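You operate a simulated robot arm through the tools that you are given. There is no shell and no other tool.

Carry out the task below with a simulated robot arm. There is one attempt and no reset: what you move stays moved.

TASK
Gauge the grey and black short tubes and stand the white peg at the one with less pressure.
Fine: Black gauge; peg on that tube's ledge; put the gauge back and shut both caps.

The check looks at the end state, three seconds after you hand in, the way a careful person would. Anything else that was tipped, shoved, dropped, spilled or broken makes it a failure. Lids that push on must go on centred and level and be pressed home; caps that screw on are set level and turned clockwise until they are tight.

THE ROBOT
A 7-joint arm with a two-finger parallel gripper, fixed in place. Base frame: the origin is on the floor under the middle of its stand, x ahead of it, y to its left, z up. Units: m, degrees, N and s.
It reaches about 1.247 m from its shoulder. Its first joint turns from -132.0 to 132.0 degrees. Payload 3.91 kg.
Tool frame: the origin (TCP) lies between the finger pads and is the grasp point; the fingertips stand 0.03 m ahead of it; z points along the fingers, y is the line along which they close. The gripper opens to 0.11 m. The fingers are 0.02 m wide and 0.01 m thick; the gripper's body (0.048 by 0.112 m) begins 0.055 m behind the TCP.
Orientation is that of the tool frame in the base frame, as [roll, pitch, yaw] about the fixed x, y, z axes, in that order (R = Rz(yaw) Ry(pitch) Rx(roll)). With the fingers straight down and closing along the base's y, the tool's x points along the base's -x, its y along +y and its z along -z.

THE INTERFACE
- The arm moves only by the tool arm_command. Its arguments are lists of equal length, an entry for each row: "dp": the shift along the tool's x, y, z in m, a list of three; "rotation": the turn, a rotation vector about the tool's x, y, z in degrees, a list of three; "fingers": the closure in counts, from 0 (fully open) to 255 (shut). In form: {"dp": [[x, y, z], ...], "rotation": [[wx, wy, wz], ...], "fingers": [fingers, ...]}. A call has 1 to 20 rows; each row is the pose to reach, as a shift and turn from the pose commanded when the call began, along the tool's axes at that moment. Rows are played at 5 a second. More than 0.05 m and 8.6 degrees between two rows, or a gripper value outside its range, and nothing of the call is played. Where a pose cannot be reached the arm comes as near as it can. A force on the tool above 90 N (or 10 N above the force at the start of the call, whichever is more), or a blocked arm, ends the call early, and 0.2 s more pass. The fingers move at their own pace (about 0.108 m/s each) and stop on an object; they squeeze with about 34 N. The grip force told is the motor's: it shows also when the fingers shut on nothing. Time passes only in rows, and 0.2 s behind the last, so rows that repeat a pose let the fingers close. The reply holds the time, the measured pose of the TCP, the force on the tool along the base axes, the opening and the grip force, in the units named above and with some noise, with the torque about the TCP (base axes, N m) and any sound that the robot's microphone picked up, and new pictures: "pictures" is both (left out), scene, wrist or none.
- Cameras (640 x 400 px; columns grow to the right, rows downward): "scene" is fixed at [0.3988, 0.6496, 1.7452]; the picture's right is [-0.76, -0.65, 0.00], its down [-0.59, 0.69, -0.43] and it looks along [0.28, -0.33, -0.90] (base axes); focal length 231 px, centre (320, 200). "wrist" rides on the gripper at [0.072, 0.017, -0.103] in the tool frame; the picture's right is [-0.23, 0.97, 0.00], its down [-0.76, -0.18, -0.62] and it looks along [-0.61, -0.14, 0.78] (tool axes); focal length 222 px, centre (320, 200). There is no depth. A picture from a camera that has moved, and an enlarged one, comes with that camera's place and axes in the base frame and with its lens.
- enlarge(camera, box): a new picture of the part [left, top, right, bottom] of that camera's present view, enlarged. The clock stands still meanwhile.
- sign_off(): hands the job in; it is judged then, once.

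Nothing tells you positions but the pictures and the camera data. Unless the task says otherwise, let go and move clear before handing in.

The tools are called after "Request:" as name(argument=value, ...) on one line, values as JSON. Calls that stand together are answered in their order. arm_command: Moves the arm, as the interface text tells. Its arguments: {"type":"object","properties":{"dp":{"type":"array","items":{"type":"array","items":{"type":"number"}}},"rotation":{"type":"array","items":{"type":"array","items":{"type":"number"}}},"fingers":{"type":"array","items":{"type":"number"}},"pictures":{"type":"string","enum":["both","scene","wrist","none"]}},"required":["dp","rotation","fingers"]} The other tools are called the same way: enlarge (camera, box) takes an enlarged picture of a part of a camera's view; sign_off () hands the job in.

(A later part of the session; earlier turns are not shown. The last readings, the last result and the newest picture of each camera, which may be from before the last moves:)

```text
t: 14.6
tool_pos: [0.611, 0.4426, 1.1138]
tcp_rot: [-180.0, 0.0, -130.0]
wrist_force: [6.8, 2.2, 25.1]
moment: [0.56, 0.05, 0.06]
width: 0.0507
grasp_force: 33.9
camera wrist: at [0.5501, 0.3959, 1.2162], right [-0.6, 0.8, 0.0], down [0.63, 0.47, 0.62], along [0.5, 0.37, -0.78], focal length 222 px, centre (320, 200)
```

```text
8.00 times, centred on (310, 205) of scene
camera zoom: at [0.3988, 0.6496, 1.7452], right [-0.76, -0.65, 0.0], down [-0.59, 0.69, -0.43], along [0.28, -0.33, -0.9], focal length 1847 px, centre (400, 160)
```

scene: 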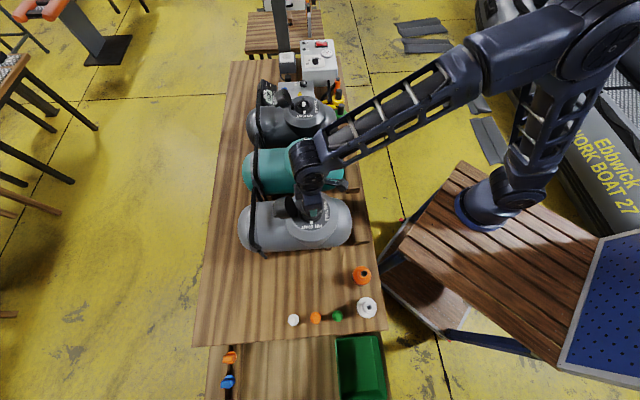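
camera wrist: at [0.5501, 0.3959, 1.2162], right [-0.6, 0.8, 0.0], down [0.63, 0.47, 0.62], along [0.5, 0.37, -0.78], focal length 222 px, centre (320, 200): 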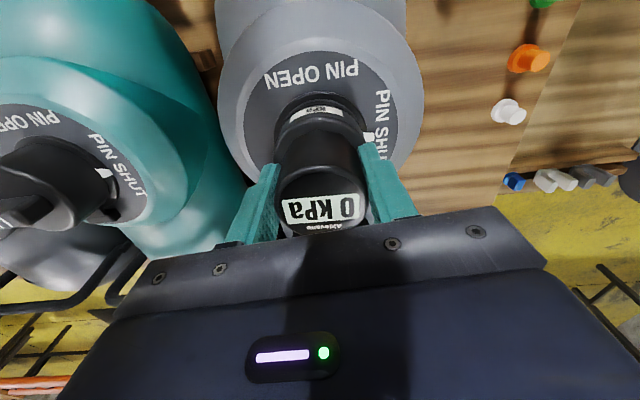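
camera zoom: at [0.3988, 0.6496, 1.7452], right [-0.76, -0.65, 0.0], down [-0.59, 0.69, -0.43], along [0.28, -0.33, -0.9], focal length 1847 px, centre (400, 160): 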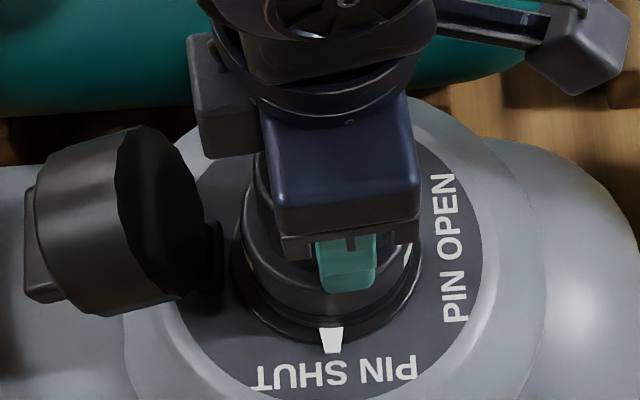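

The force reached 25 N, and the gauge tilted slightly in the grip while the display still reads 0, so it isn't seated. I'll back off and look at how the valve and gauge fit together.

Request:
arm_command(dp=[[0, 0, -0.004], [0, 0, -0.012], [0, 0, -0.03], [0, 0, -0.05], [0, 0, -0.05]], rotation=[[0, 0, 0], [0, 0, 0], [0, 0, 0], [0, 0, 0], [0, 0, 0]], fingers=[255, 255, 255, 255, 255])

Request:
enlarge(camera="wrist", box=[200, 40, 440, 240])

Request:
enlarge(camera="scene", box=[280, 180, 340, 230])

```text
t: 15.8
tool_pos: [0.6101, 0.4411, 1.1602]
tcp_rot: [179.9, 0.0, -130.1]
wrist_force: [1.2, 0.1, -1.7]
moment: [-0.01, 0.01, 0.0]
width: 0.0507
grasp_force: 34.0
camera wrist: at [0.5495, 0.3958, 1.2649], right [-0.6, 0.8, 0.0], down [0.63, 0.47, 0.62], along [0.5, 0.37, -0.78], focal length 222 px, centre (320, 200)
```

scene: 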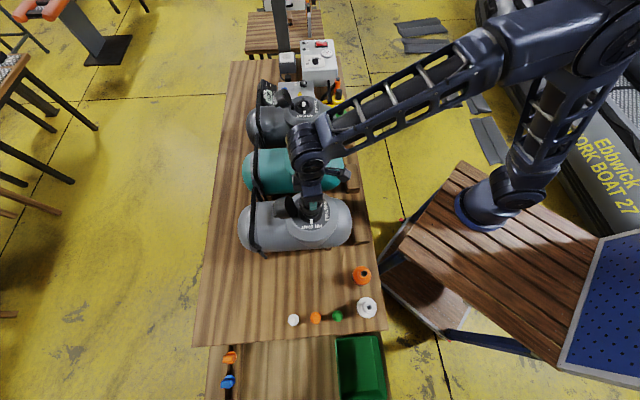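
wrist: 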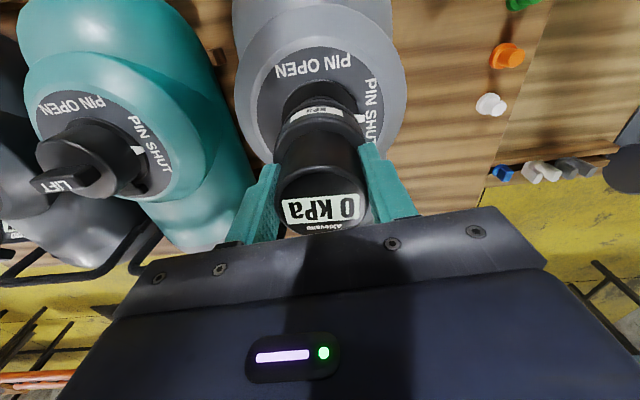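

```text
2.00 times, centred on (320, 140) of wrist
camera zoom: at [0.5495, 0.3958, 1.2649], right [-0.6, 0.8, 0.0], down [0.63, 0.47, 0.62], along [0.5, 0.37, -0.78], focal length 444 px, centre (320, 320)
```

zoom: 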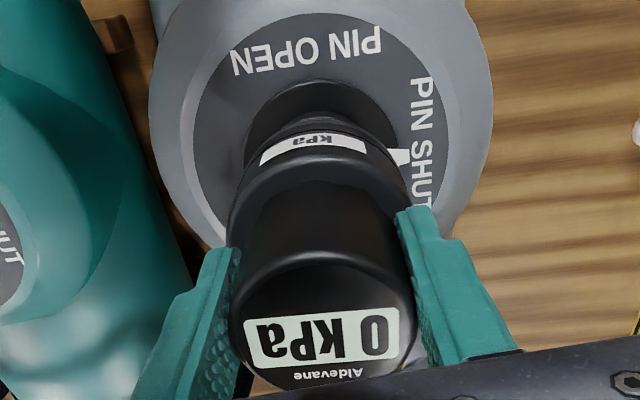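

```text
8.00 times, centred on (310, 205) of scene
camera zoom: at [0.3988, 0.6496, 1.7452], right [-0.76, -0.65, 0.0], down [-0.59, 0.69, -0.43], along [0.28, -0.33, -0.9], focal length 1847 px, centre (400, 160)
```

zoom: 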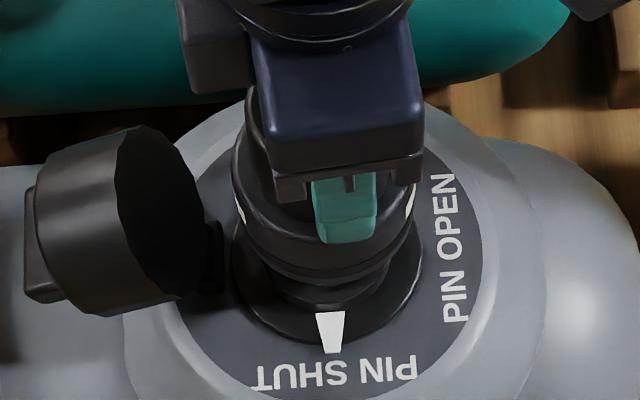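

The gauge was stopped hard at z≈1.05 by the valve's raised ring, slid about 5 mm up in the fingers and tilted a few degrees. So it wasn't quite concentric. I'll take it back to its spot, set it down level, regrasp it and align it more precisely.

Request:
arm_command(dp=[[0.005, 0.0318, 0], [0.01, 0.0636, 0], [0.015, 0.0954, 0], [0.02, 0.1272, 0], [0.025, 0.159, 0], [0.03, 0.1908, 0], [0.03, 0.1908, 0.045], [0.03, 0.1908, 0.09], [0.03, 0.1908, 0.135], [0.03, 0.1908, 0.18], [0.03, 0.1908, 0.225], [0.03, 0.1908, 0.265], [0.03, 0.1908, 0.27], [0.03, 0.1908, 0.27]], rotation=[[0, 0, 0], [0, 0, 0], [0, 0, 0], [0, 0, 0], [0, 0, 0], [0, 0, 0], [0, 0, 0], [0, 0, 0], [0, 0, 0], [0, 0, 0], [0, 0, 0], [0, 0, 0], [0, 0, 0], [0, 0, 0]], fingers=[255, 255, 255, 255, 255, 255, 255, 255, 255, 255, 255, 255, 255, 255])

Request:
enlarge(camera="wrist", box=[200, 40, 440, 240])

Request:
enlarge(camera="scene", box=[280, 170, 350, 225])

```text
t: 18.8
tool_pos: [0.4439, 0.5417, 0.8936]
tcp_rot: [-179.9, 0.0, -129.9]
wrist_force: [0.1, 0.9, -2.3]
moment: [-0.01, 0.01, 0.01]
width: 0.0508
grasp_force: 34.0
camera wrist: at [0.3823, 0.4957, 0.9963], right [-0.6, 0.8, 0.0], down [0.63, 0.47, 0.62], along [0.5, 0.37, -0.78], focal length 222 px, centre (320, 200)
```

scene: 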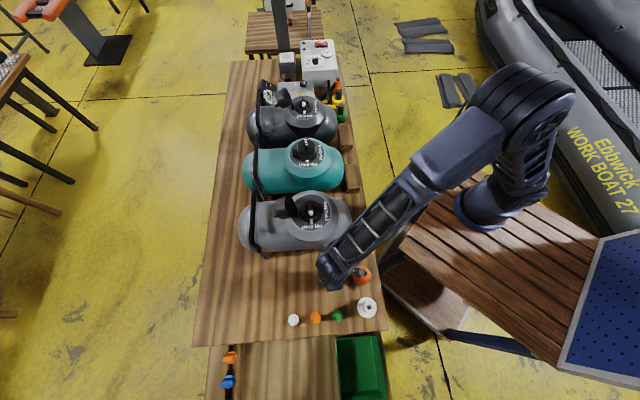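
wrist: 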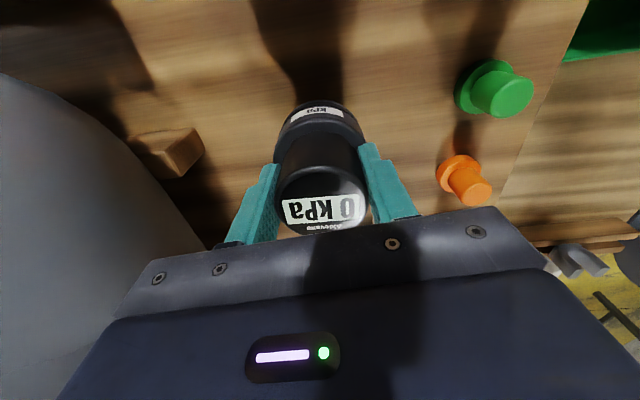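

```text
2.00 times, centred on (320, 140) of wrist
camera zoom: at [0.3823, 0.4957, 0.9963], right [-0.6, 0.8, 0.0], down [0.63, 0.47, 0.62], along [0.5, 0.37, -0.78], focal length 444 px, centre (320, 320)
```

zoom: 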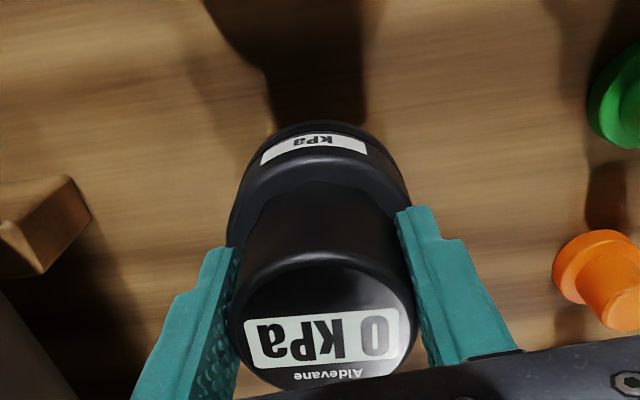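

```text
7.27 times, centred on (315, 198) of scene
camera zoom: at [0.3988, 0.6496, 1.7452], right [-0.76, -0.65, 0.0], down [-0.59, 0.69, -0.43], along [0.28, -0.33, -0.9], focal length 1679 px, centre (356, 218)
```

zoom: 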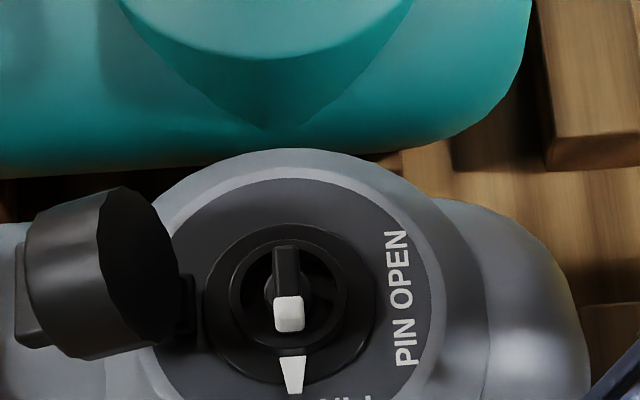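

The valve is unharmed. While it's unobstructed I'll zoom in on both valves for precise measurements.

Request:
enlarge(camera="scene", box=[295, 195, 327, 215])

Request:
enlarge(camera="scene", box=[280, 90, 328, 120])

```text
16.00 times, centred on (311, 205) of scene
camera zoom: at [0.3988, 0.6496, 1.7452], right [-0.76, -0.65, 0.0], down [-0.59, 0.69, -0.43], along [0.28, -0.33, -0.9], focal length 3693 px, centre (464, 120)
```

zoom: 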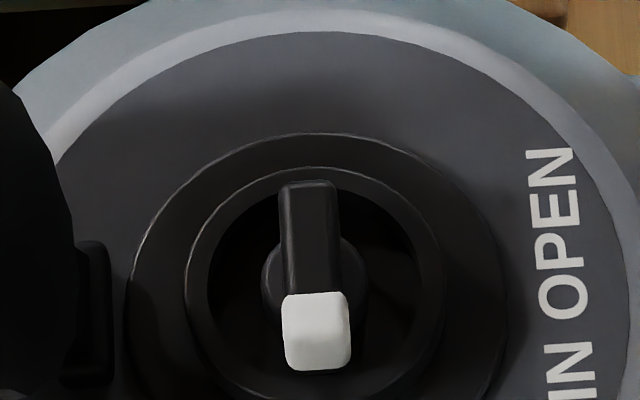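

```text
13.33 times, centred on (304, 105) of scene
camera zoom: at [0.3988, 0.6496, 1.7452], right [-0.76, -0.65, 0.0], down [-0.59, 0.69, -0.43], along [0.28, -0.33, -0.9], focal length 3078 px, centre (533, 1467)
```

zoom: 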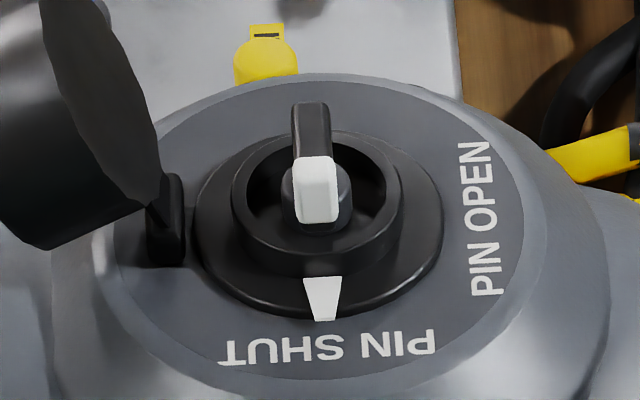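

The valve geometry is clear. The flange is Ø78 mm at z≈1.036. A Ø52 mm ring rises 12 mm above it, and the pin's T-bar stands about 10 mm higher still. The gauge's socket must go over that ring with little clearance. I'll set the gauge down level and regrasp it.

Request:
arm_command(dp=[[0, 0, 0.01], [0, 0, 0.015], [0, 0, 0.018], [0, 0, 0.0195], [0, 0, 0.0195]], rotation=[[0, 0, 0], [0, 0, 0], [0, 0, 0], [0, 0, 0], [0, 0, 0]], fingers=[255, 255, 255, 255, 255], pictures="wrist")

```text
t: 20.0
tool_pos: [0.4451, 0.5436, 0.8736]
tcp_rot: [-180.0, 0.0, -130.1]
wrist_force: [0.1, -0.6, -2.0]
moment: [0.01, 0.02, 0.05]
width: 0.0507
grasp_force: 33.6
camera wrist: at [0.3841, 0.4965, 0.9763], right [-0.6, 0.8, 0.0], down [0.63, 0.47, 0.62], along [0.5, 0.37, -0.78], focal length 222 px, centre (320, 200)
```

wrist: 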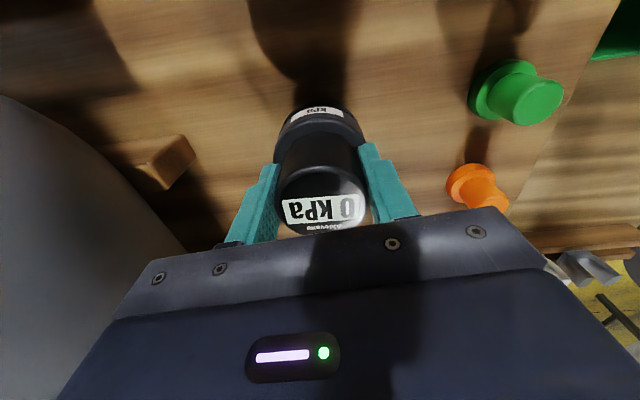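

There's no table contact yet, so I'll keep lowering gently.

Request:
arm_command(dp=[[0, 0, 0.0015], [0, 0, 0.003], [0, 0, 0.0045], [0, 0, 0.0045]], rotation=[[0, 0, 0], [0, 0, 0], [0, 0, 0], [0, 0, 0]], fingers=[255, 255, 255, 255], pictures="wrist")

```text
t: 21.0
tool_pos: [0.4453, 0.5419, 0.8707]
tcp_rot: [179.9, 0.3, -130.0]
wrist_force: [0.5, -1.5, 67.1]
moment: [-0.59, -0.28, 0.13]
width: 0.0509
grasp_force: 34.0
camera wrist: at [0.384, 0.4961, 0.9743], right [-0.6, 0.8, 0.0], down [0.62, 0.47, 0.63], along [0.5, 0.38, -0.78], focal length 222 px, centre (320, 200)
```

wrist: 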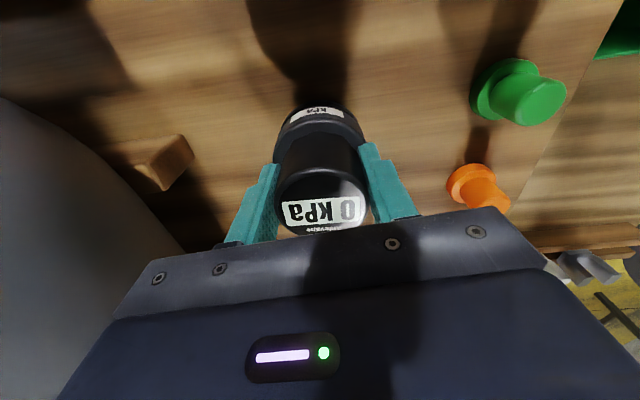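

The force rose to 67 N because the gauge's shoulder is now against the fingertips and it stands on the table. I'll ease off and then open the fingers.

Request:
arm_command(dp=[[0, 0, -0.002], [0, 0, -0.003], [0, 0, -0.003], [0, 0, -0.003]], rotation=[[0, 0, 0], [0, 0, 0], [0, 0, 0], [0, 0, 0]], fingers=[255, 255, 255, 255], pictures="none")

```text
t: 22.0
tool_pos: [0.4459, 0.5406, 0.8709]
tcp_rot: [179.9, 0.0, -130.1]
wrist_force: [3.4, 10.3, 27.7]
moment: [0.86, -0.41, 0.06]
width: 0.051
grasp_force: 34.0
```

Request:
arm_command(dp=[[0, 0, -0.0008], [0, 0, -0.0015], [0, 0, -0.0015], [0, 0, -0.0015], [0, 0, -0.0015], [0, 0, -0.0015]], rotation=[[0, 0, 0], [0, 0, 0], [0, 0, 0], [0, 0, 0], [0, 0, 0], [0, 0, 0]], fingers=[255, 255, 255, 200, 120, 60])

Request:
enlarge(camera="wrist", box=[200, 40, 440, 240])

```text
t: 23.4
tool_pos: [0.4463, 0.5426, 0.8718]
tcp_rot: [-179.9, 0.0, -130.0]
wrist_force: [-0.5, 0.3, 0.7]
moment: [-0.01, 0.03, 0.0]
width: 0.084
grasp_force: 0.0
camera wrist: at [0.384, 0.4971, 0.9751], right [-0.6, 0.8, 0.0], down [0.63, 0.47, 0.62], along [0.5, 0.37, -0.78], focal length 222 px, centre (320, 200)
```

scene: 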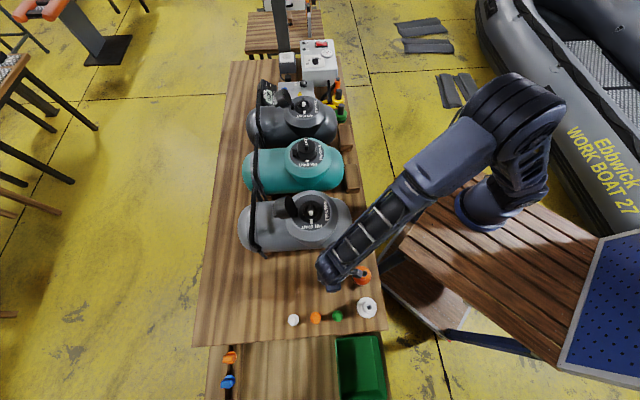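
wrist: 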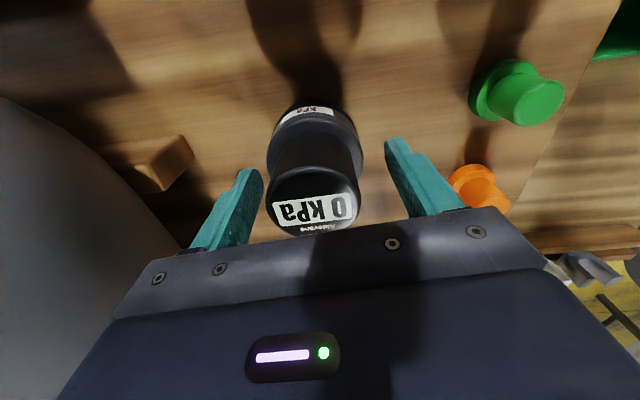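

```text
2.00 times, centred on (320, 140) of wrist
camera zoom: at [0.384, 0.4971, 0.9751], right [-0.6, 0.8, 0.0], down [0.63, 0.47, 0.62], along [0.5, 0.37, -0.78], focal length 444 px, centre (320, 320)
```

zoom: 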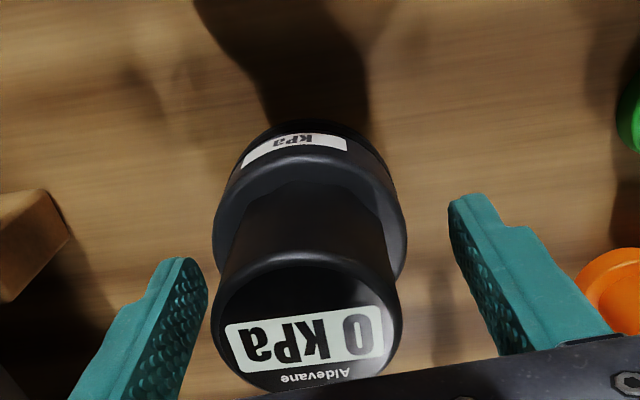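

Released. The gauge now sits a few mm off-centre between the fingers. I'll open fully, rise a little and re-measure it.

Request:
arm_command(dp=[[0, 0, 0], [0, 0, -0.02], [0, 0, -0.06], [0, 0, -0.1], [0, 0, -0.1]], rotation=[[0, 0, 0], [0, 0, 0], [0, 0, 0], [0, 0, 0], [0, 0, 0]], fingers=[0, 0, 0, 0, 0], pictures="wrist")

Request:
enlarge(camera="wrist", box=[260, 60, 380, 150])

Request:
enlarge(camera="scene", box=[310, 260, 390, 310])

```text
t: 24.6
tool_pos: [0.447, 0.5421, 0.9736]
tcp_rot: [-179.9, -0.1, -130.0]
wrist_force: [-0.2, 0.7, -0.4]
moment: [0.01, 0.05, 0.01]
width: 0.1097
grasp_force: 0.1
camera wrist: at [0.3858, 0.4964, 1.0768], right [-0.6, 0.8, 0.0], down [0.63, 0.47, 0.62], along [0.5, 0.37, -0.78], focal length 222 px, centre (320, 200)
```

wrist: 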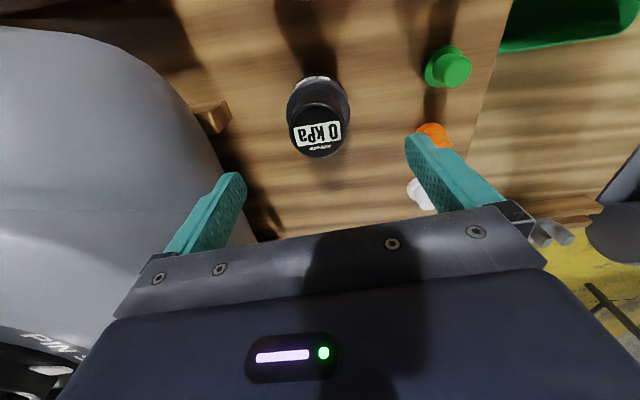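

```text
4.44 times, centred on (320, 105) of wrist
camera zoom: at [0.3858, 0.4964, 1.0768], right [-0.6, 0.8, 0.0], down [0.63, 0.47, 0.62], along [0.5, 0.37, -0.78], focal length 987 px, centre (320, 622)
```

zoom: 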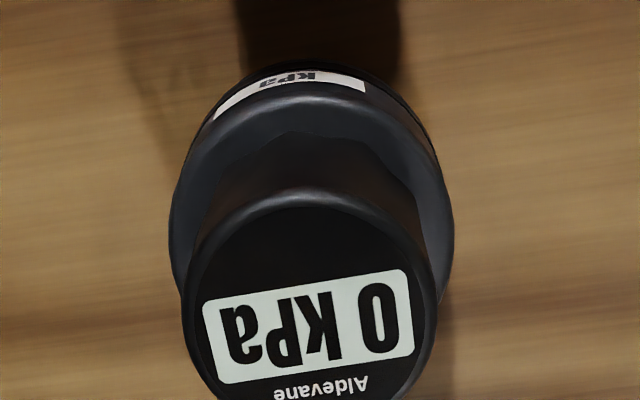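

```text
8.00 times, centred on (350, 285) of scene
camera zoom: at [0.3988, 0.6496, 1.7452], right [-0.76, -0.65, 0.0], down [-0.59, 0.69, -0.43], along [0.28, -0.33, -0.9], focal length 1847 px, centre (80, -480)
```

zoom: 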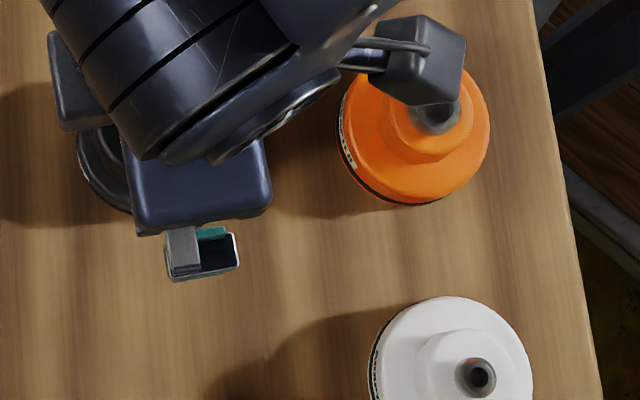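

The gauge is standing level, about 2 mm to one side of the gripper's centre line. I'll go down with the fingertips just above its shoulder, so it can't slip when pressed, and grip it again.

Request:
arm_command(dp=[[0.0005, -0.0021, 0.03], [0.0005, -0.0021, 0.07], [0.0005, -0.0021, 0.0995], [0.0005, -0.0021, 0.0995], [0.0005, -0.0021, 0.0995], [0.0005, -0.0021, 0.0995], [0.0005, -0.0021, 0.0995], [0.0005, -0.0021, 0.0995]], rotation=[[0, 0, 0], [0, 0, 0], [0, 0, 0], [0, 0, 0], [0, 0, 0], [0, 0, 0], [0, 0, 0], [0, 0, 0]], fingers=[0, 0, 0, 80, 130, 180, 255, 255], pictures="wrist")

Request:
enlarge(camera="wrist", box=[200, 40, 440, 240])

```text
t: 26.4
tool_pos: [0.4469, 0.5417, 0.8736]
tcp_rot: [180.0, 0.0, -130.0]
wrist_force: [0.1, 0.4, 0.4]
moment: [0.01, -0.01, 0.03]
width: 0.0509
grasp_force: 34.0
camera wrist: at [0.3859, 0.4961, 0.9767], right [-0.6, 0.8, 0.0], down [0.63, 0.47, 0.62], along [0.5, 0.37, -0.78], focal length 222 px, centre (320, 200)
```

wrist: 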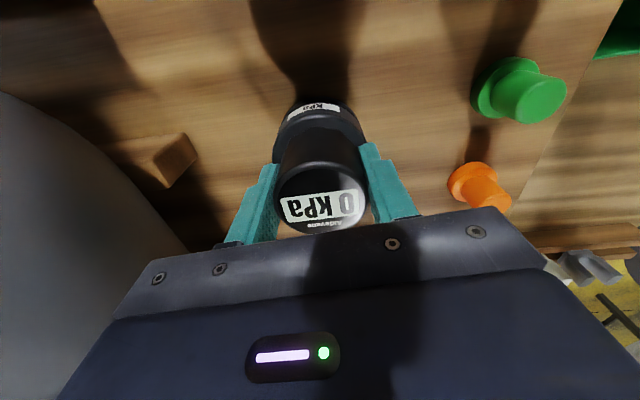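

```text
2.00 times, centred on (320, 140) of wrist
camera zoom: at [0.3859, 0.4961, 0.9767], right [-0.6, 0.8, 0.0], down [0.63, 0.47, 0.62], along [0.5, 0.37, -0.78], focal length 444 px, centre (320, 320)
```

zoom: 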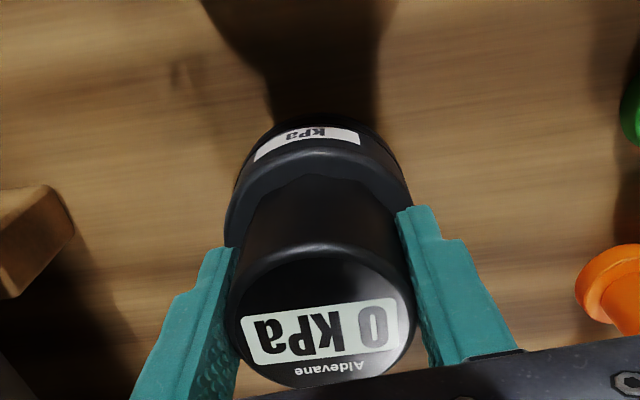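

Gripped again with the shoulder just under the fingertips. I'll lift it and carry it back to hover over the grey valve.

Request:
arm_command(dp=[[0, 0, -0.03], [0, 0, -0.075], [0, 0, -0.12], [0, 0, -0.165], [0, 0, -0.21], [0, 0, -0.255], [0, 0, -0.285], [-0.005, -0.0315, -0.285], [-0.01, -0.063, -0.285], [-0.015, -0.0945, -0.285], [-0.02, -0.126, -0.285], [-0.025, -0.1575, -0.285], [-0.0303, -0.1888, -0.285], [-0.0303, -0.1888, -0.267], [-0.0303, -0.1888, -0.267]], rotation=[[0, 0, 0], [0, 0, 0], [0, 0, 0], [0, 0, 0], [0, 0, 0], [0, 0, 0], [0, 0, 0], [0, 0, 0], [0, 0, 0], [0, 0, 0], [0, 0, 0], [0, 0, 0], [0, 0, 0], [0, 0, 0], [0, 0, 0]], fingers=[255, 255, 255, 255, 255, 255, 255, 255, 255, 255, 255, 255, 255, 255, 255])

Request:
enlarge(camera="wrist", box=[260, 60, 380, 140])

Request:
enlarge(camera="scene", box=[290, 190, 330, 215])

```text
t: 29.6
tool_pos: [0.6123, 0.4436, 1.1419]
tcp_rot: [180.0, 0.0, -130.0]
wrist_force: [-0.2, 0.0, -0.5]
moment: [-0.02, -0.01, 0.0]
width: 0.0511
grasp_force: 34.2
camera wrist: at [0.5516, 0.3982, 1.2439], right [-0.6, 0.8, 0.0], down [0.63, 0.47, 0.62], along [0.5, 0.37, -0.78], focal length 222 px, centre (320, 200)
```

scene: 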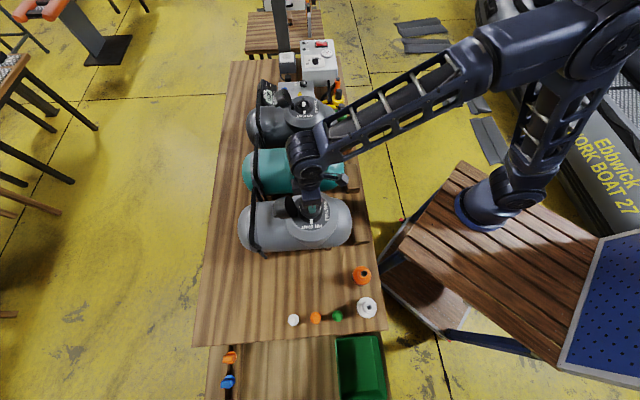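
wrist: 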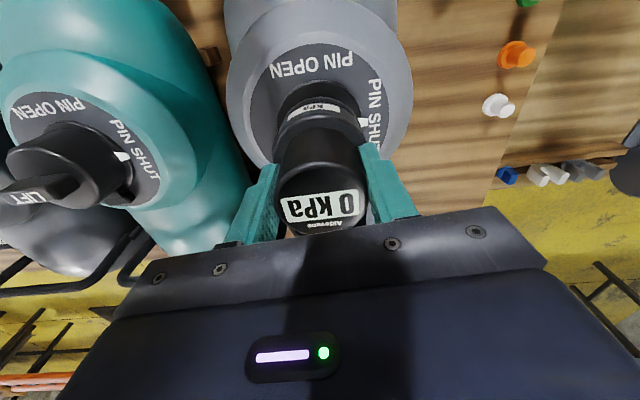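

```text
5.00 times, centred on (320, 100) of wrist
camera zoom: at [0.5516, 0.3982, 1.2439], right [-0.6, 0.8, 0.0], down [0.63, 0.47, 0.62], along [0.5, 0.37, -0.78], focal length 1111 px, centre (320, 700)
```

zoom: 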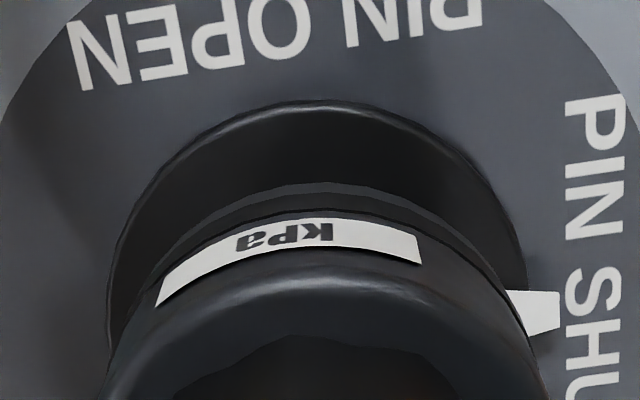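

```text
16.00 times, centred on (310, 202) of scene
camera zoom: at [0.3988, 0.6496, 1.7452], right [-0.76, -0.65, 0.0], down [-0.59, 0.69, -0.43], along [0.28, -0.33, -0.9], focal length 3693 px, centre (480, 160)
```

zoom: 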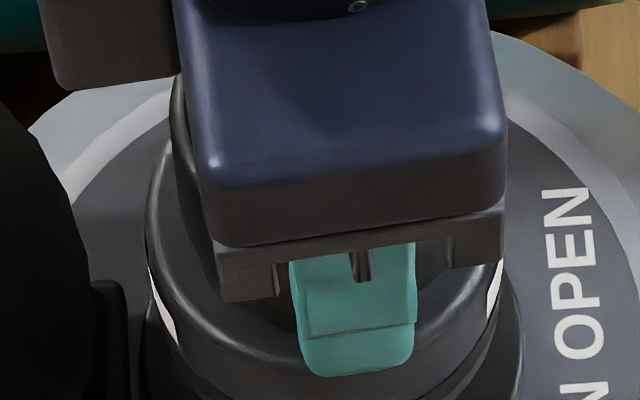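

The gauge is concentric with the flange to within about a millimetre in both views. I'll nudge it 0.8 mm outward and go down to just above the ring, then take very small steps.

Request:
arm_command(dp=[[-0.0008, 0, 0.008], [-0.0008, 0, 0.016], [-0.0008, 0, 0.023], [-0.0008, 0, 0.023], [-0.0008, 0, 0.023]], rotation=[[0, 0, 0], [0, 0, 0], [0, 0, 0], [0, 0, 0], [0, 0, 0]], fingers=[255, 255, 255, 255, 255])

Request:
enlarge(camera="wrist", box=[250, 70, 394, 160])

Request:
enlarge(camera="scene", box=[290, 197, 330, 222])

```text
t: 30.8
tool_pos: [0.6128, 0.4433, 1.1189]
tcp_rot: [180.0, 0.1, -130.0]
wrist_force: [0.1, 0.7, -1.6]
moment: [0.0, 0.02, -0.02]
width: 0.0508
grasp_force: 34.1
camera wrist: at [0.5513, 0.3978, 1.2214], right [-0.6, 0.8, 0.0], down [0.63, 0.47, 0.62], along [0.5, 0.37, -0.78], focal length 222 px, centre (320, 200)
```

scene: 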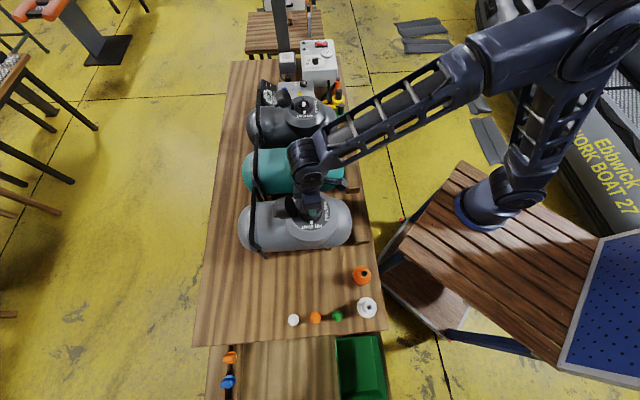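
wrist: 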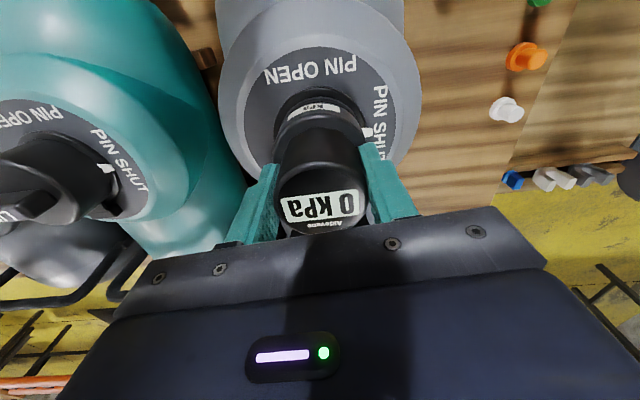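

```text
4.44 times, centred on (322, 115) of wrist
camera zoom: at [0.5513, 0.3978, 1.2214], right [-0.6, 0.8, 0.0], down [0.63, 0.47, 0.62], along [0.5, 0.37, -0.78], focal length 987 px, centre (311, 578)
```

zoom: 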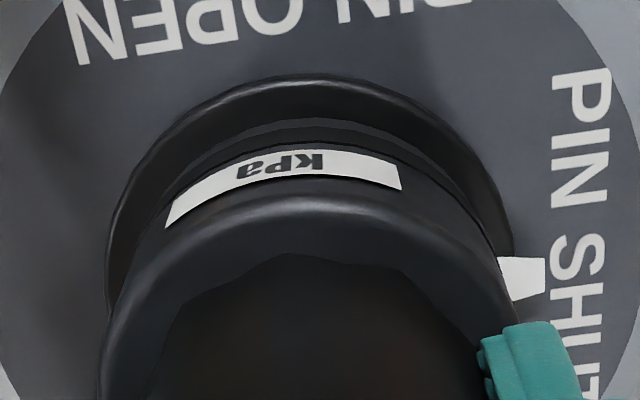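

```text
16.00 times, centred on (310, 210) of scene
camera zoom: at [0.3988, 0.6496, 1.7452], right [-0.76, -0.65, 0.0], down [-0.59, 0.69, -0.43], along [0.28, -0.33, -0.9], focal length 3693 px, centre (480, 48)
```

zoom: 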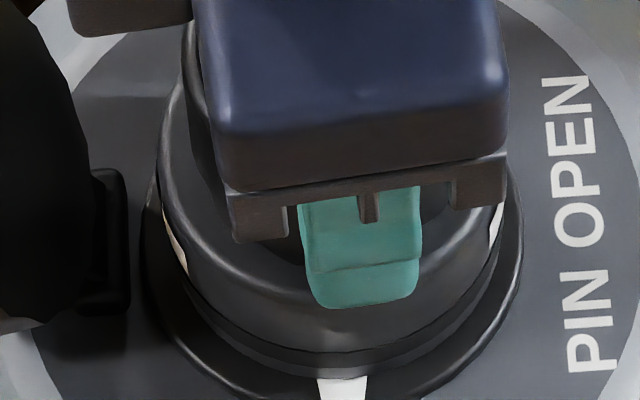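

Still clear of contact at TCP z=1.119. The scene view suggests the gauge is about 1 mm too far towards the robot. I'll shift it outward by 1 mm and step down slowly.

Request:
arm_command(dp=[[-0.001, 0, 0], [-0.001, 0, 0.002], [-0.001, 0, 0.004], [-0.001, 0, 0.0055], [-0.001, 0, 0.0055]], rotation=[[0, 0, 0], [0, 0, 0], [0, 0, 0], [0, 0, 0], [0, 0, 0]], fingers=[255, 255, 255, 255, 255], pictures="none")

```text
t: 32.0
tool_pos: [0.6125, 0.4435, 1.1137]
tcp_rot: [-180.0, 0.1, -130.0]
wrist_force: [-1.7, -5.0, 17.7]
moment: [0.01, 0.45, 0.22]
width: 0.0508
grasp_force: 33.6
```

Contact again at the same height, with the gauge bottom at z≈1.051. I'll look closely at this position before deciding whether it just needs to be pressed home.

Request:
enlarge(camera="wrist", box=[256, 80, 384, 160])

Request:
enlarge(camera="scene", box=[290, 200, 330, 225])

Request:
enlarge(camera="wrist", box=[240, 150, 400, 240])

```text
5.00 times, centred on (320, 120) of wrist
camera zoom: at [0.5515, 0.3978, 1.2162], right [-0.6, 0.8, 0.0], down [0.62, 0.47, 0.62], along [0.5, 0.37, -0.78], focal length 1111 px, centre (320, 600)
```

zoom: 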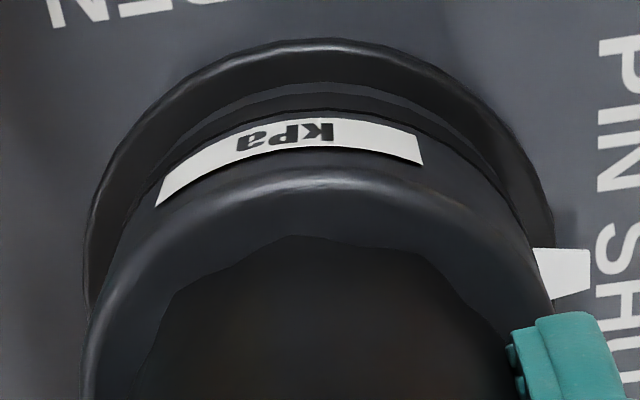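

```text
16.00 times, centred on (310, 212) of scene
camera zoom: at [0.3988, 0.6496, 1.7452], right [-0.76, -0.65, 0.0], down [-0.59, 0.69, -0.43], along [0.28, -0.33, -0.9], focal length 3693 px, centre (480, 0)
```

zoom: 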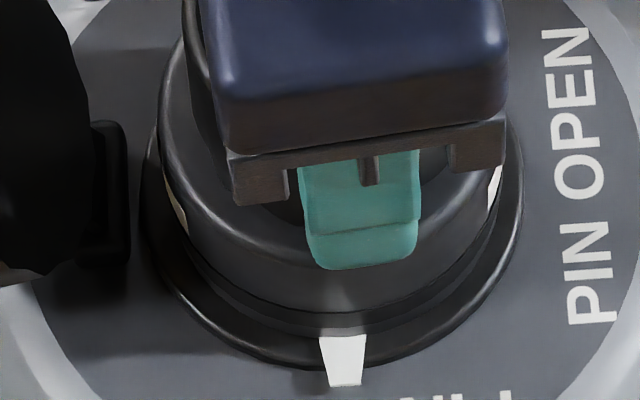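

```text
4.00 times, centred on (320, 195) of wrist
camera zoom: at [0.5515, 0.3978, 1.2162], right [-0.6, 0.8, 0.0], down [0.62, 0.47, 0.62], along [0.5, 0.37, -0.78], focal length 888 px, centre (320, 220)
```

zoom: 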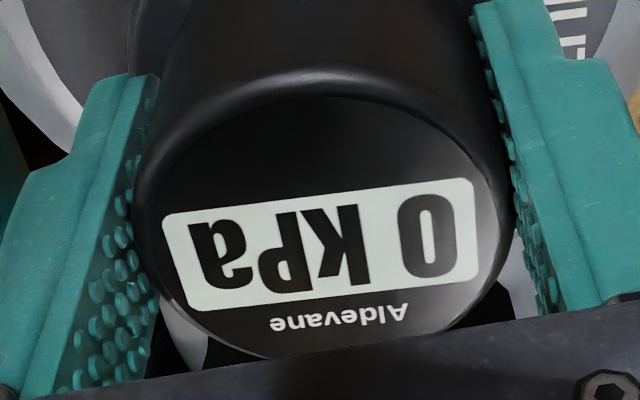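

The wrist and scene views disagree by a few mm on whether the gauge is centred towards or away from the robot. I'll zoom in further on the rims.

Request:
enlarge(camera="scene", box=[297, 210, 325, 227])

Request:
enlarge(camera="wrist", box=[264, 80, 312, 110])

Request:
enlarge(camera="wrist", box=[320, 80, 376, 115])

```text
16.00 times, centred on (311, 218) of scene
camera zoom: at [0.3988, 0.6496, 1.7452], right [-0.76, -0.65, 0.0], down [-0.59, 0.69, -0.43], along [0.28, -0.33, -0.9], focal length 3693 px, centre (464, -96)
```

zoom: 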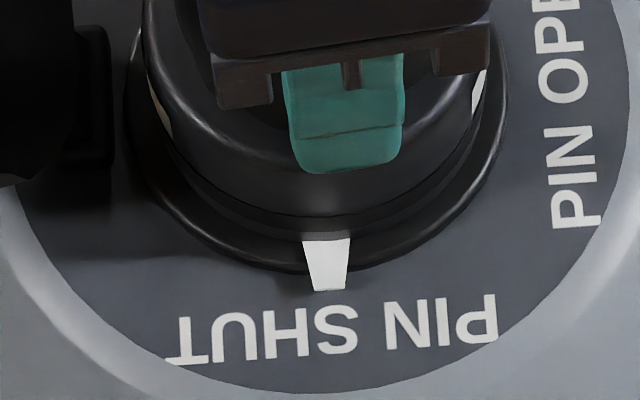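

```text
13.33 times, centred on (288, 95) of wrist
camera zoom: at [0.5515, 0.3978, 1.2162], right [-0.6, 0.8, 0.0], down [0.62, 0.47, 0.62], along [0.5, 0.37, -0.78], focal length 2962 px, centre (747, 1600)
```

zoom: 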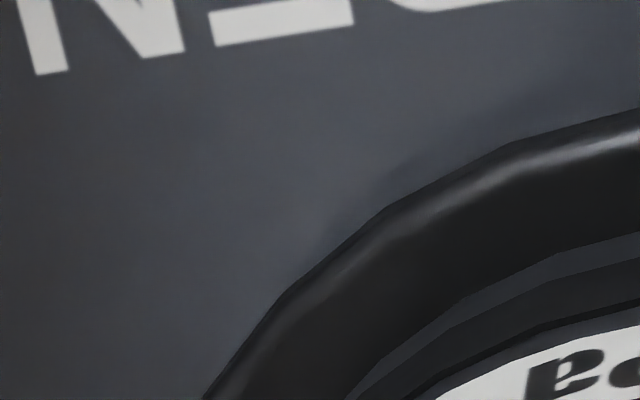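

```text
11.43 times, centred on (348, 98) of wrist
camera zoom: at [0.5515, 0.3978, 1.2162], right [-0.6, 0.8, 0.0], down [0.62, 0.47, 0.62], along [0.5, 0.37, -0.78], focal length 2538 px, centre (0, 1371)
```

zoom: 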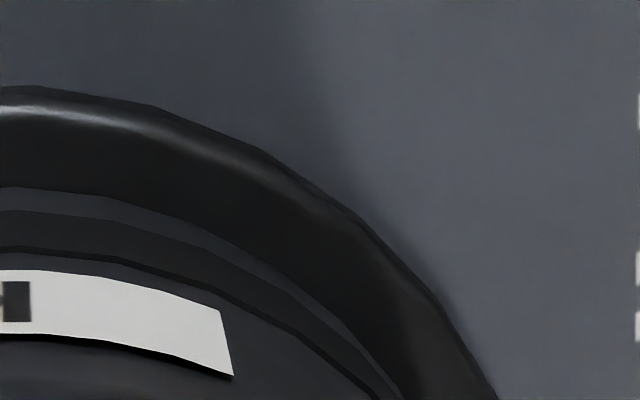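

Fitting circles to the rims shows the gauge foot is already down at flange level: the table is lower than I assumed, at about 0.797. So the gauge is on the valve and just needs a firmer press, and perhaps time to settle. I'll press slightly and hold, then read the display.

Request:
arm_command(dp=[[-0.0005, 0, 0.0008], [-0.0005, 0, 0.0015], [-0.0005, 0, 0.0015], [-0.0005, 0, 0.0015], [-0.0005, 0, 0.0015], [-0.0005, 0, 0.0015]], rotation=[[0, 0, 0], [0, 0, 0], [0, 0, 0], [0, 0, 0], [0, 0, 0], [0, 0, 0]], fingers=[255, 255, 255, 255, 255, 255], pictures="none")

Request:
enlarge(camera="wrist", box=[240, 80, 400, 240])

Request:
enlarge(camera="scene", box=[290, 200, 330, 225])

```text
t: 33.4
tool_pos: [0.6127, 0.4436, 1.1121]
tcp_rot: [-180.0, 0.1, -130.0]
wrist_force: [3.1, 1.2, 30.7]
moment: [0.24, -0.1, 0.03]
width: 0.0511
grasp_force: 33.8
```

```text
2.50 times, centred on (320, 160) of wrist
camera zoom: at [0.5516, 0.398, 1.2147], right [-0.6, 0.8, 0.0], down [0.62, 0.47, 0.62], along [0.5, 0.37, -0.78], focal length 555 px, centre (320, 300)
```

zoom: 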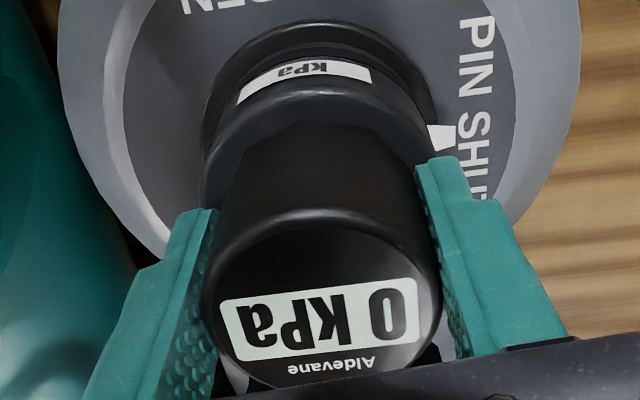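

```text
16.00 times, centred on (310, 212) of scene
camera zoom: at [0.3988, 0.6496, 1.7452], right [-0.76, -0.65, 0.0], down [-0.59, 0.69, -0.43], along [0.28, -0.33, -0.9], focal length 3693 px, centre (480, 0)
```

zoom: 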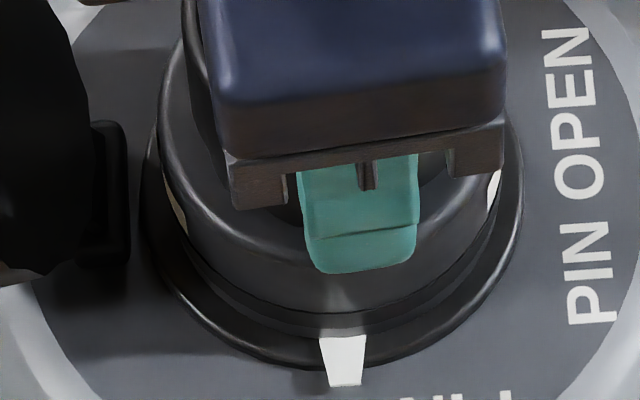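

The gauge now bears evenly on the flange with about 30 N, but the display still reads 0 kPa. Before pushing harder, I'll look for hints on the equipment at the far end of the bench.

Request:
enlarge(camera="scene", box=[250, 70, 300, 110])

Request:
enlarge(camera="scene", box=[275, 35, 355, 85])

Request:
enlarge(camera="scene", box=[285, 140, 325, 165])

```text
10.00 times, centred on (275, 90) of scene
camera zoom: at [0.3988, 0.6496, 1.7452], right [-0.76, -0.65, 0.0], down [-0.59, 0.69, -0.43], along [0.28, -0.33, -0.9], focal length 2308 px, centre (770, 1300)
```

zoom: 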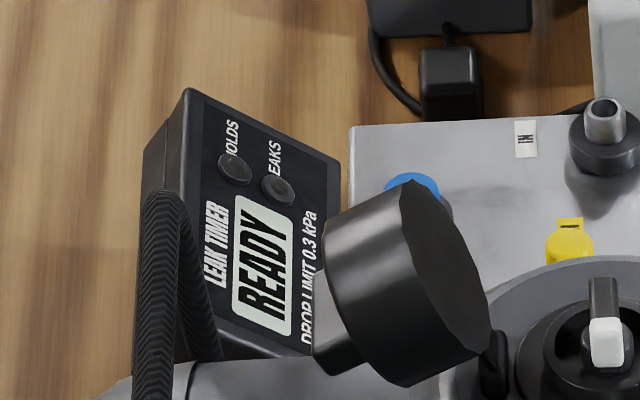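

```text
8.00 times, centred on (315, 60) of scene
camera zoom: at [0.3988, 0.6496, 1.7452], right [-0.76, -0.65, 0.0], down [-0.59, 0.69, -0.43], along [0.28, -0.33, -0.9], focal length 1847 px, centre (360, 1320)
```

zoom: 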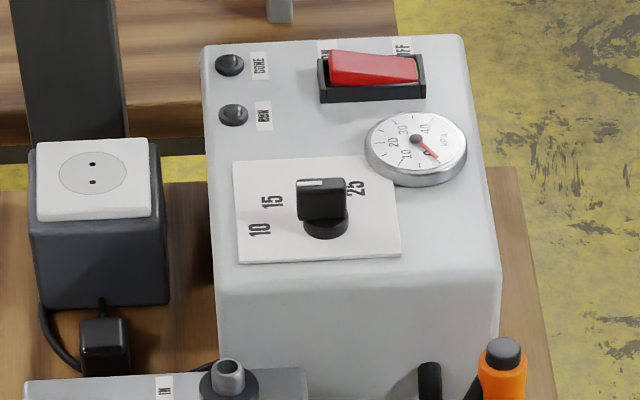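

```text
16.00 times, centred on (305, 152) of scene
camera zoom: at [0.3988, 0.6496, 1.7452], right [-0.76, -0.65, 0.0], down [-0.59, 0.69, -0.43], along [0.28, -0.33, -0.9], focal length 3693 px, centre (560, 960)
```

zoom: 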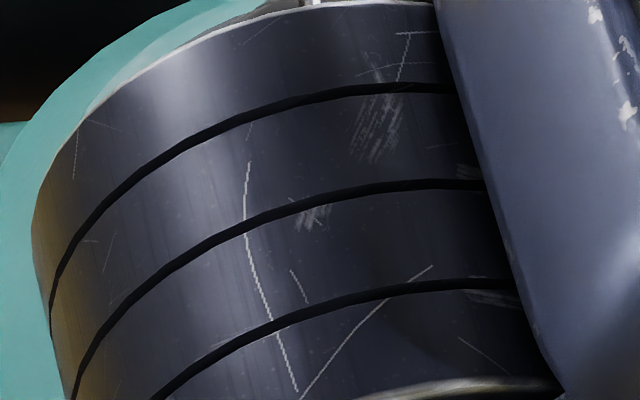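

Nothing there bears on this job (leak timer and pump only). I'll press a bit harder and read the display again.

Request:
arm_command(dp=[[0, 0, 0.0007], [0, 0, 0.0014], [0, 0, 0.0014], [0, 0, 0.0014]], rotation=[[0, 0, 0], [0, 0, 0], [0, 0, 0], [0, 0, 0]], fingers=[255, 255, 255, 255], pictures="none")

Request:
enlarge(camera="wrist", box=[240, 80, 400, 240])

Request:
enlarge(camera="scene", box=[290, 200, 330, 225])

```text
t: 34.4
tool_pos: [0.612, 0.4435, 1.1117]
tcp_rot: [-179.9, 0.3, -129.9]
wrist_force: [12.8, 9.9, 60.7]
moment: [-0.11, 0.35, -0.01]
width: 0.0511
grasp_force: 34.1
```

```text
2.50 times, centred on (320, 160) of wrist
camera zoom: at [0.5512, 0.3977, 1.2143], right [-0.6, 0.8, 0.0], down [0.62, 0.47, 0.63], along [0.5, 0.38, -0.78], focal length 555 px, centre (320, 300)
```

zoom: 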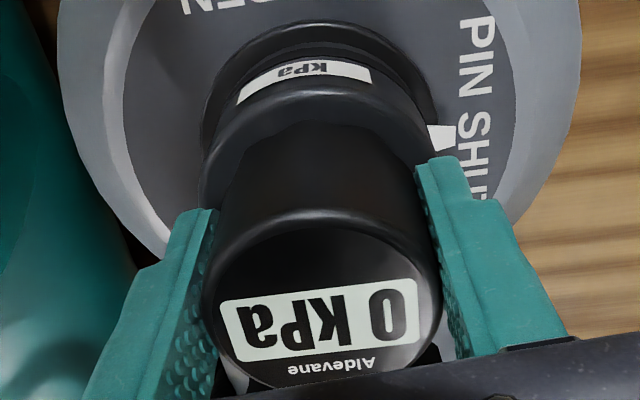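

```text
16.00 times, centred on (310, 212) of scene
camera zoom: at [0.3988, 0.6496, 1.7452], right [-0.76, -0.65, 0.0], down [-0.59, 0.69, -0.43], along [0.28, -0.33, -0.9], focal length 3693 px, centre (480, 0)
```

zoom: 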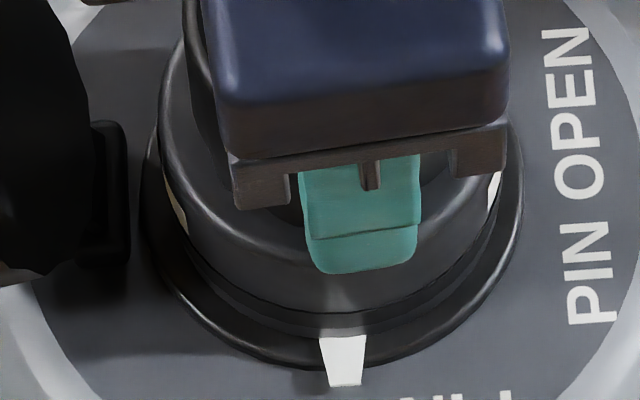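

Even at 60 N the gauge sits rigidly at flange level and reads 0, so pushing isn't the answer. There is also a second label on the gauge's far side. I'll lift off and rotate the gauge so the scene camera can read it.

Request:
arm_command(dp=[[0, 0, -0.002], [0, 0, -0.005], [0, 0, -0.02], [0, 0, -0.05], [0, 0, -0.08], [0, 0, -0.08]], rotation=[[0, 0, 0], [0, 0, 0], [0, 0, 0], [0, 0, 0], [0, 0, 0], [0, 0, 0]], fingers=[255, 255, 255, 255, 255, 255], pictures="scene")

Request:
enlarge(camera="scene", box=[294, 188, 326, 208])

```text
t: 35.8
tool_pos: [0.6123, 0.4437, 1.1889]
tcp_rot: [180.0, 0.0, -130.0]
wrist_force: [-0.1, 0.2, -1.8]
moment: [0.0, 0.02, 0.03]
width: 0.0508
grasp_force: 33.6
```

scene: 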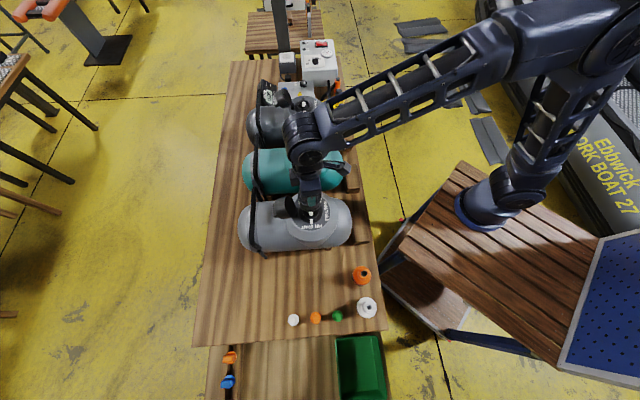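

```text
16.00 times, centred on (310, 198) of scene
camera zoom: at [0.3988, 0.6496, 1.7452], right [-0.76, -0.65, 0.0], down [-0.59, 0.69, -0.43], along [0.28, -0.33, -0.9], focal length 3693 px, centre (480, 232)
```

zoom: 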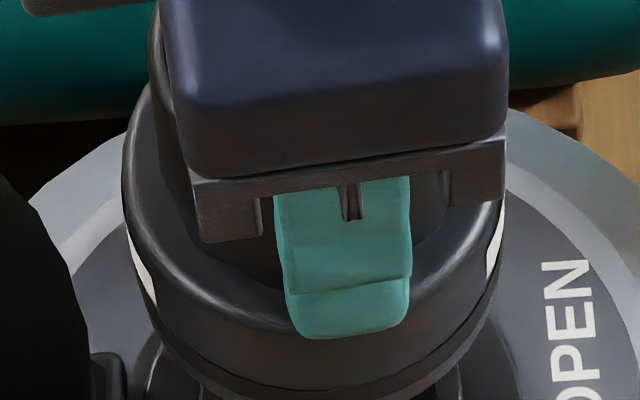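

I'll rotate the gauge counter-clockwise at this safe height so the far-side label turns towards the scene camera.

Request:
arm_command(dp=[[0, 0, 0], [0, 0, 0], [0, 0, 0], [0, 0, 0], [0, 0, 0], [0, 0, 0], [0, 0, 0], [0, 0, 0], [0, 0, 0], [0, 0, 0]], rotation=[[0, 0, -8], [0, 0, -16], [0, 0, -24], [0, 0, -32], [0, 0, -40], [0, 0, -48], [0, 0, -56], [0, 0, -64], [0, 0, -72], [0, 0, -80]], fingers=[255, 255, 255, 255, 255, 255, 255, 255, 255, 255])

Request:
enlarge(camera="scene", box=[290, 185, 330, 210])

```text
t: 38.0
tool_pos: [0.612, 0.4444, 1.1889]
tcp_rot: [180.0, 0.0, -49.9]
wrist_force: [-0.5, 0.4, -0.4]
moment: [0.0, 0.0, 0.01]
width: 0.0512
grasp_force: 33.9
camera wrist: at [0.6445, 0.3775, 1.2921], right [-0.89, -0.45, 0.0], down [-0.35, 0.7, 0.62], along [-0.28, 0.56, -0.78], focal length 222 px, centre (320, 200)
```

scene: 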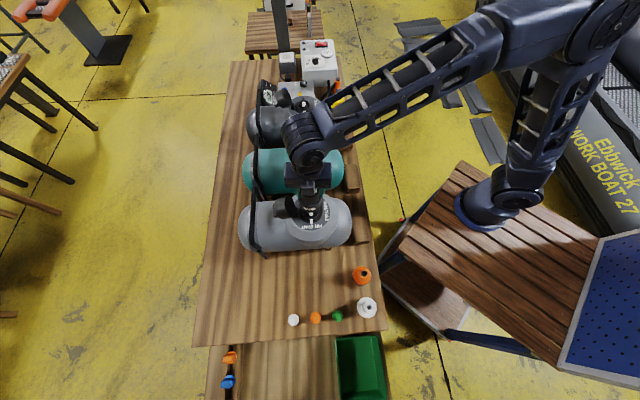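
wrist: 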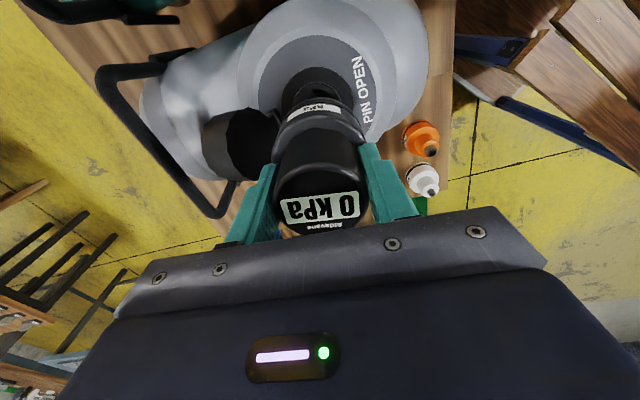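

```text
16.00 times, centred on (310, 198) of scene
camera zoom: at [0.3988, 0.6496, 1.7452], right [-0.76, -0.65, 0.0], down [-0.59, 0.69, -0.43], along [0.28, -0.33, -0.9], focal length 3693 px, centre (480, 240)
```

zoom: 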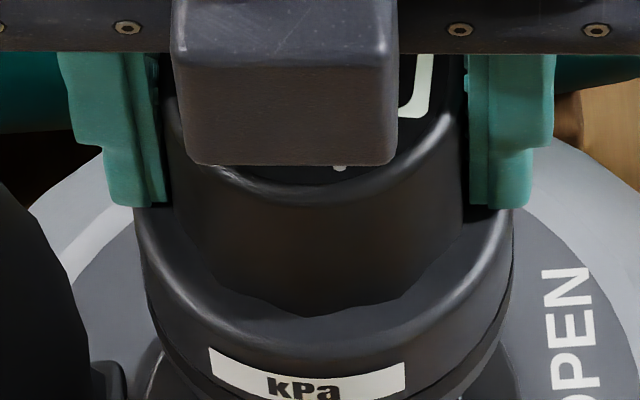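

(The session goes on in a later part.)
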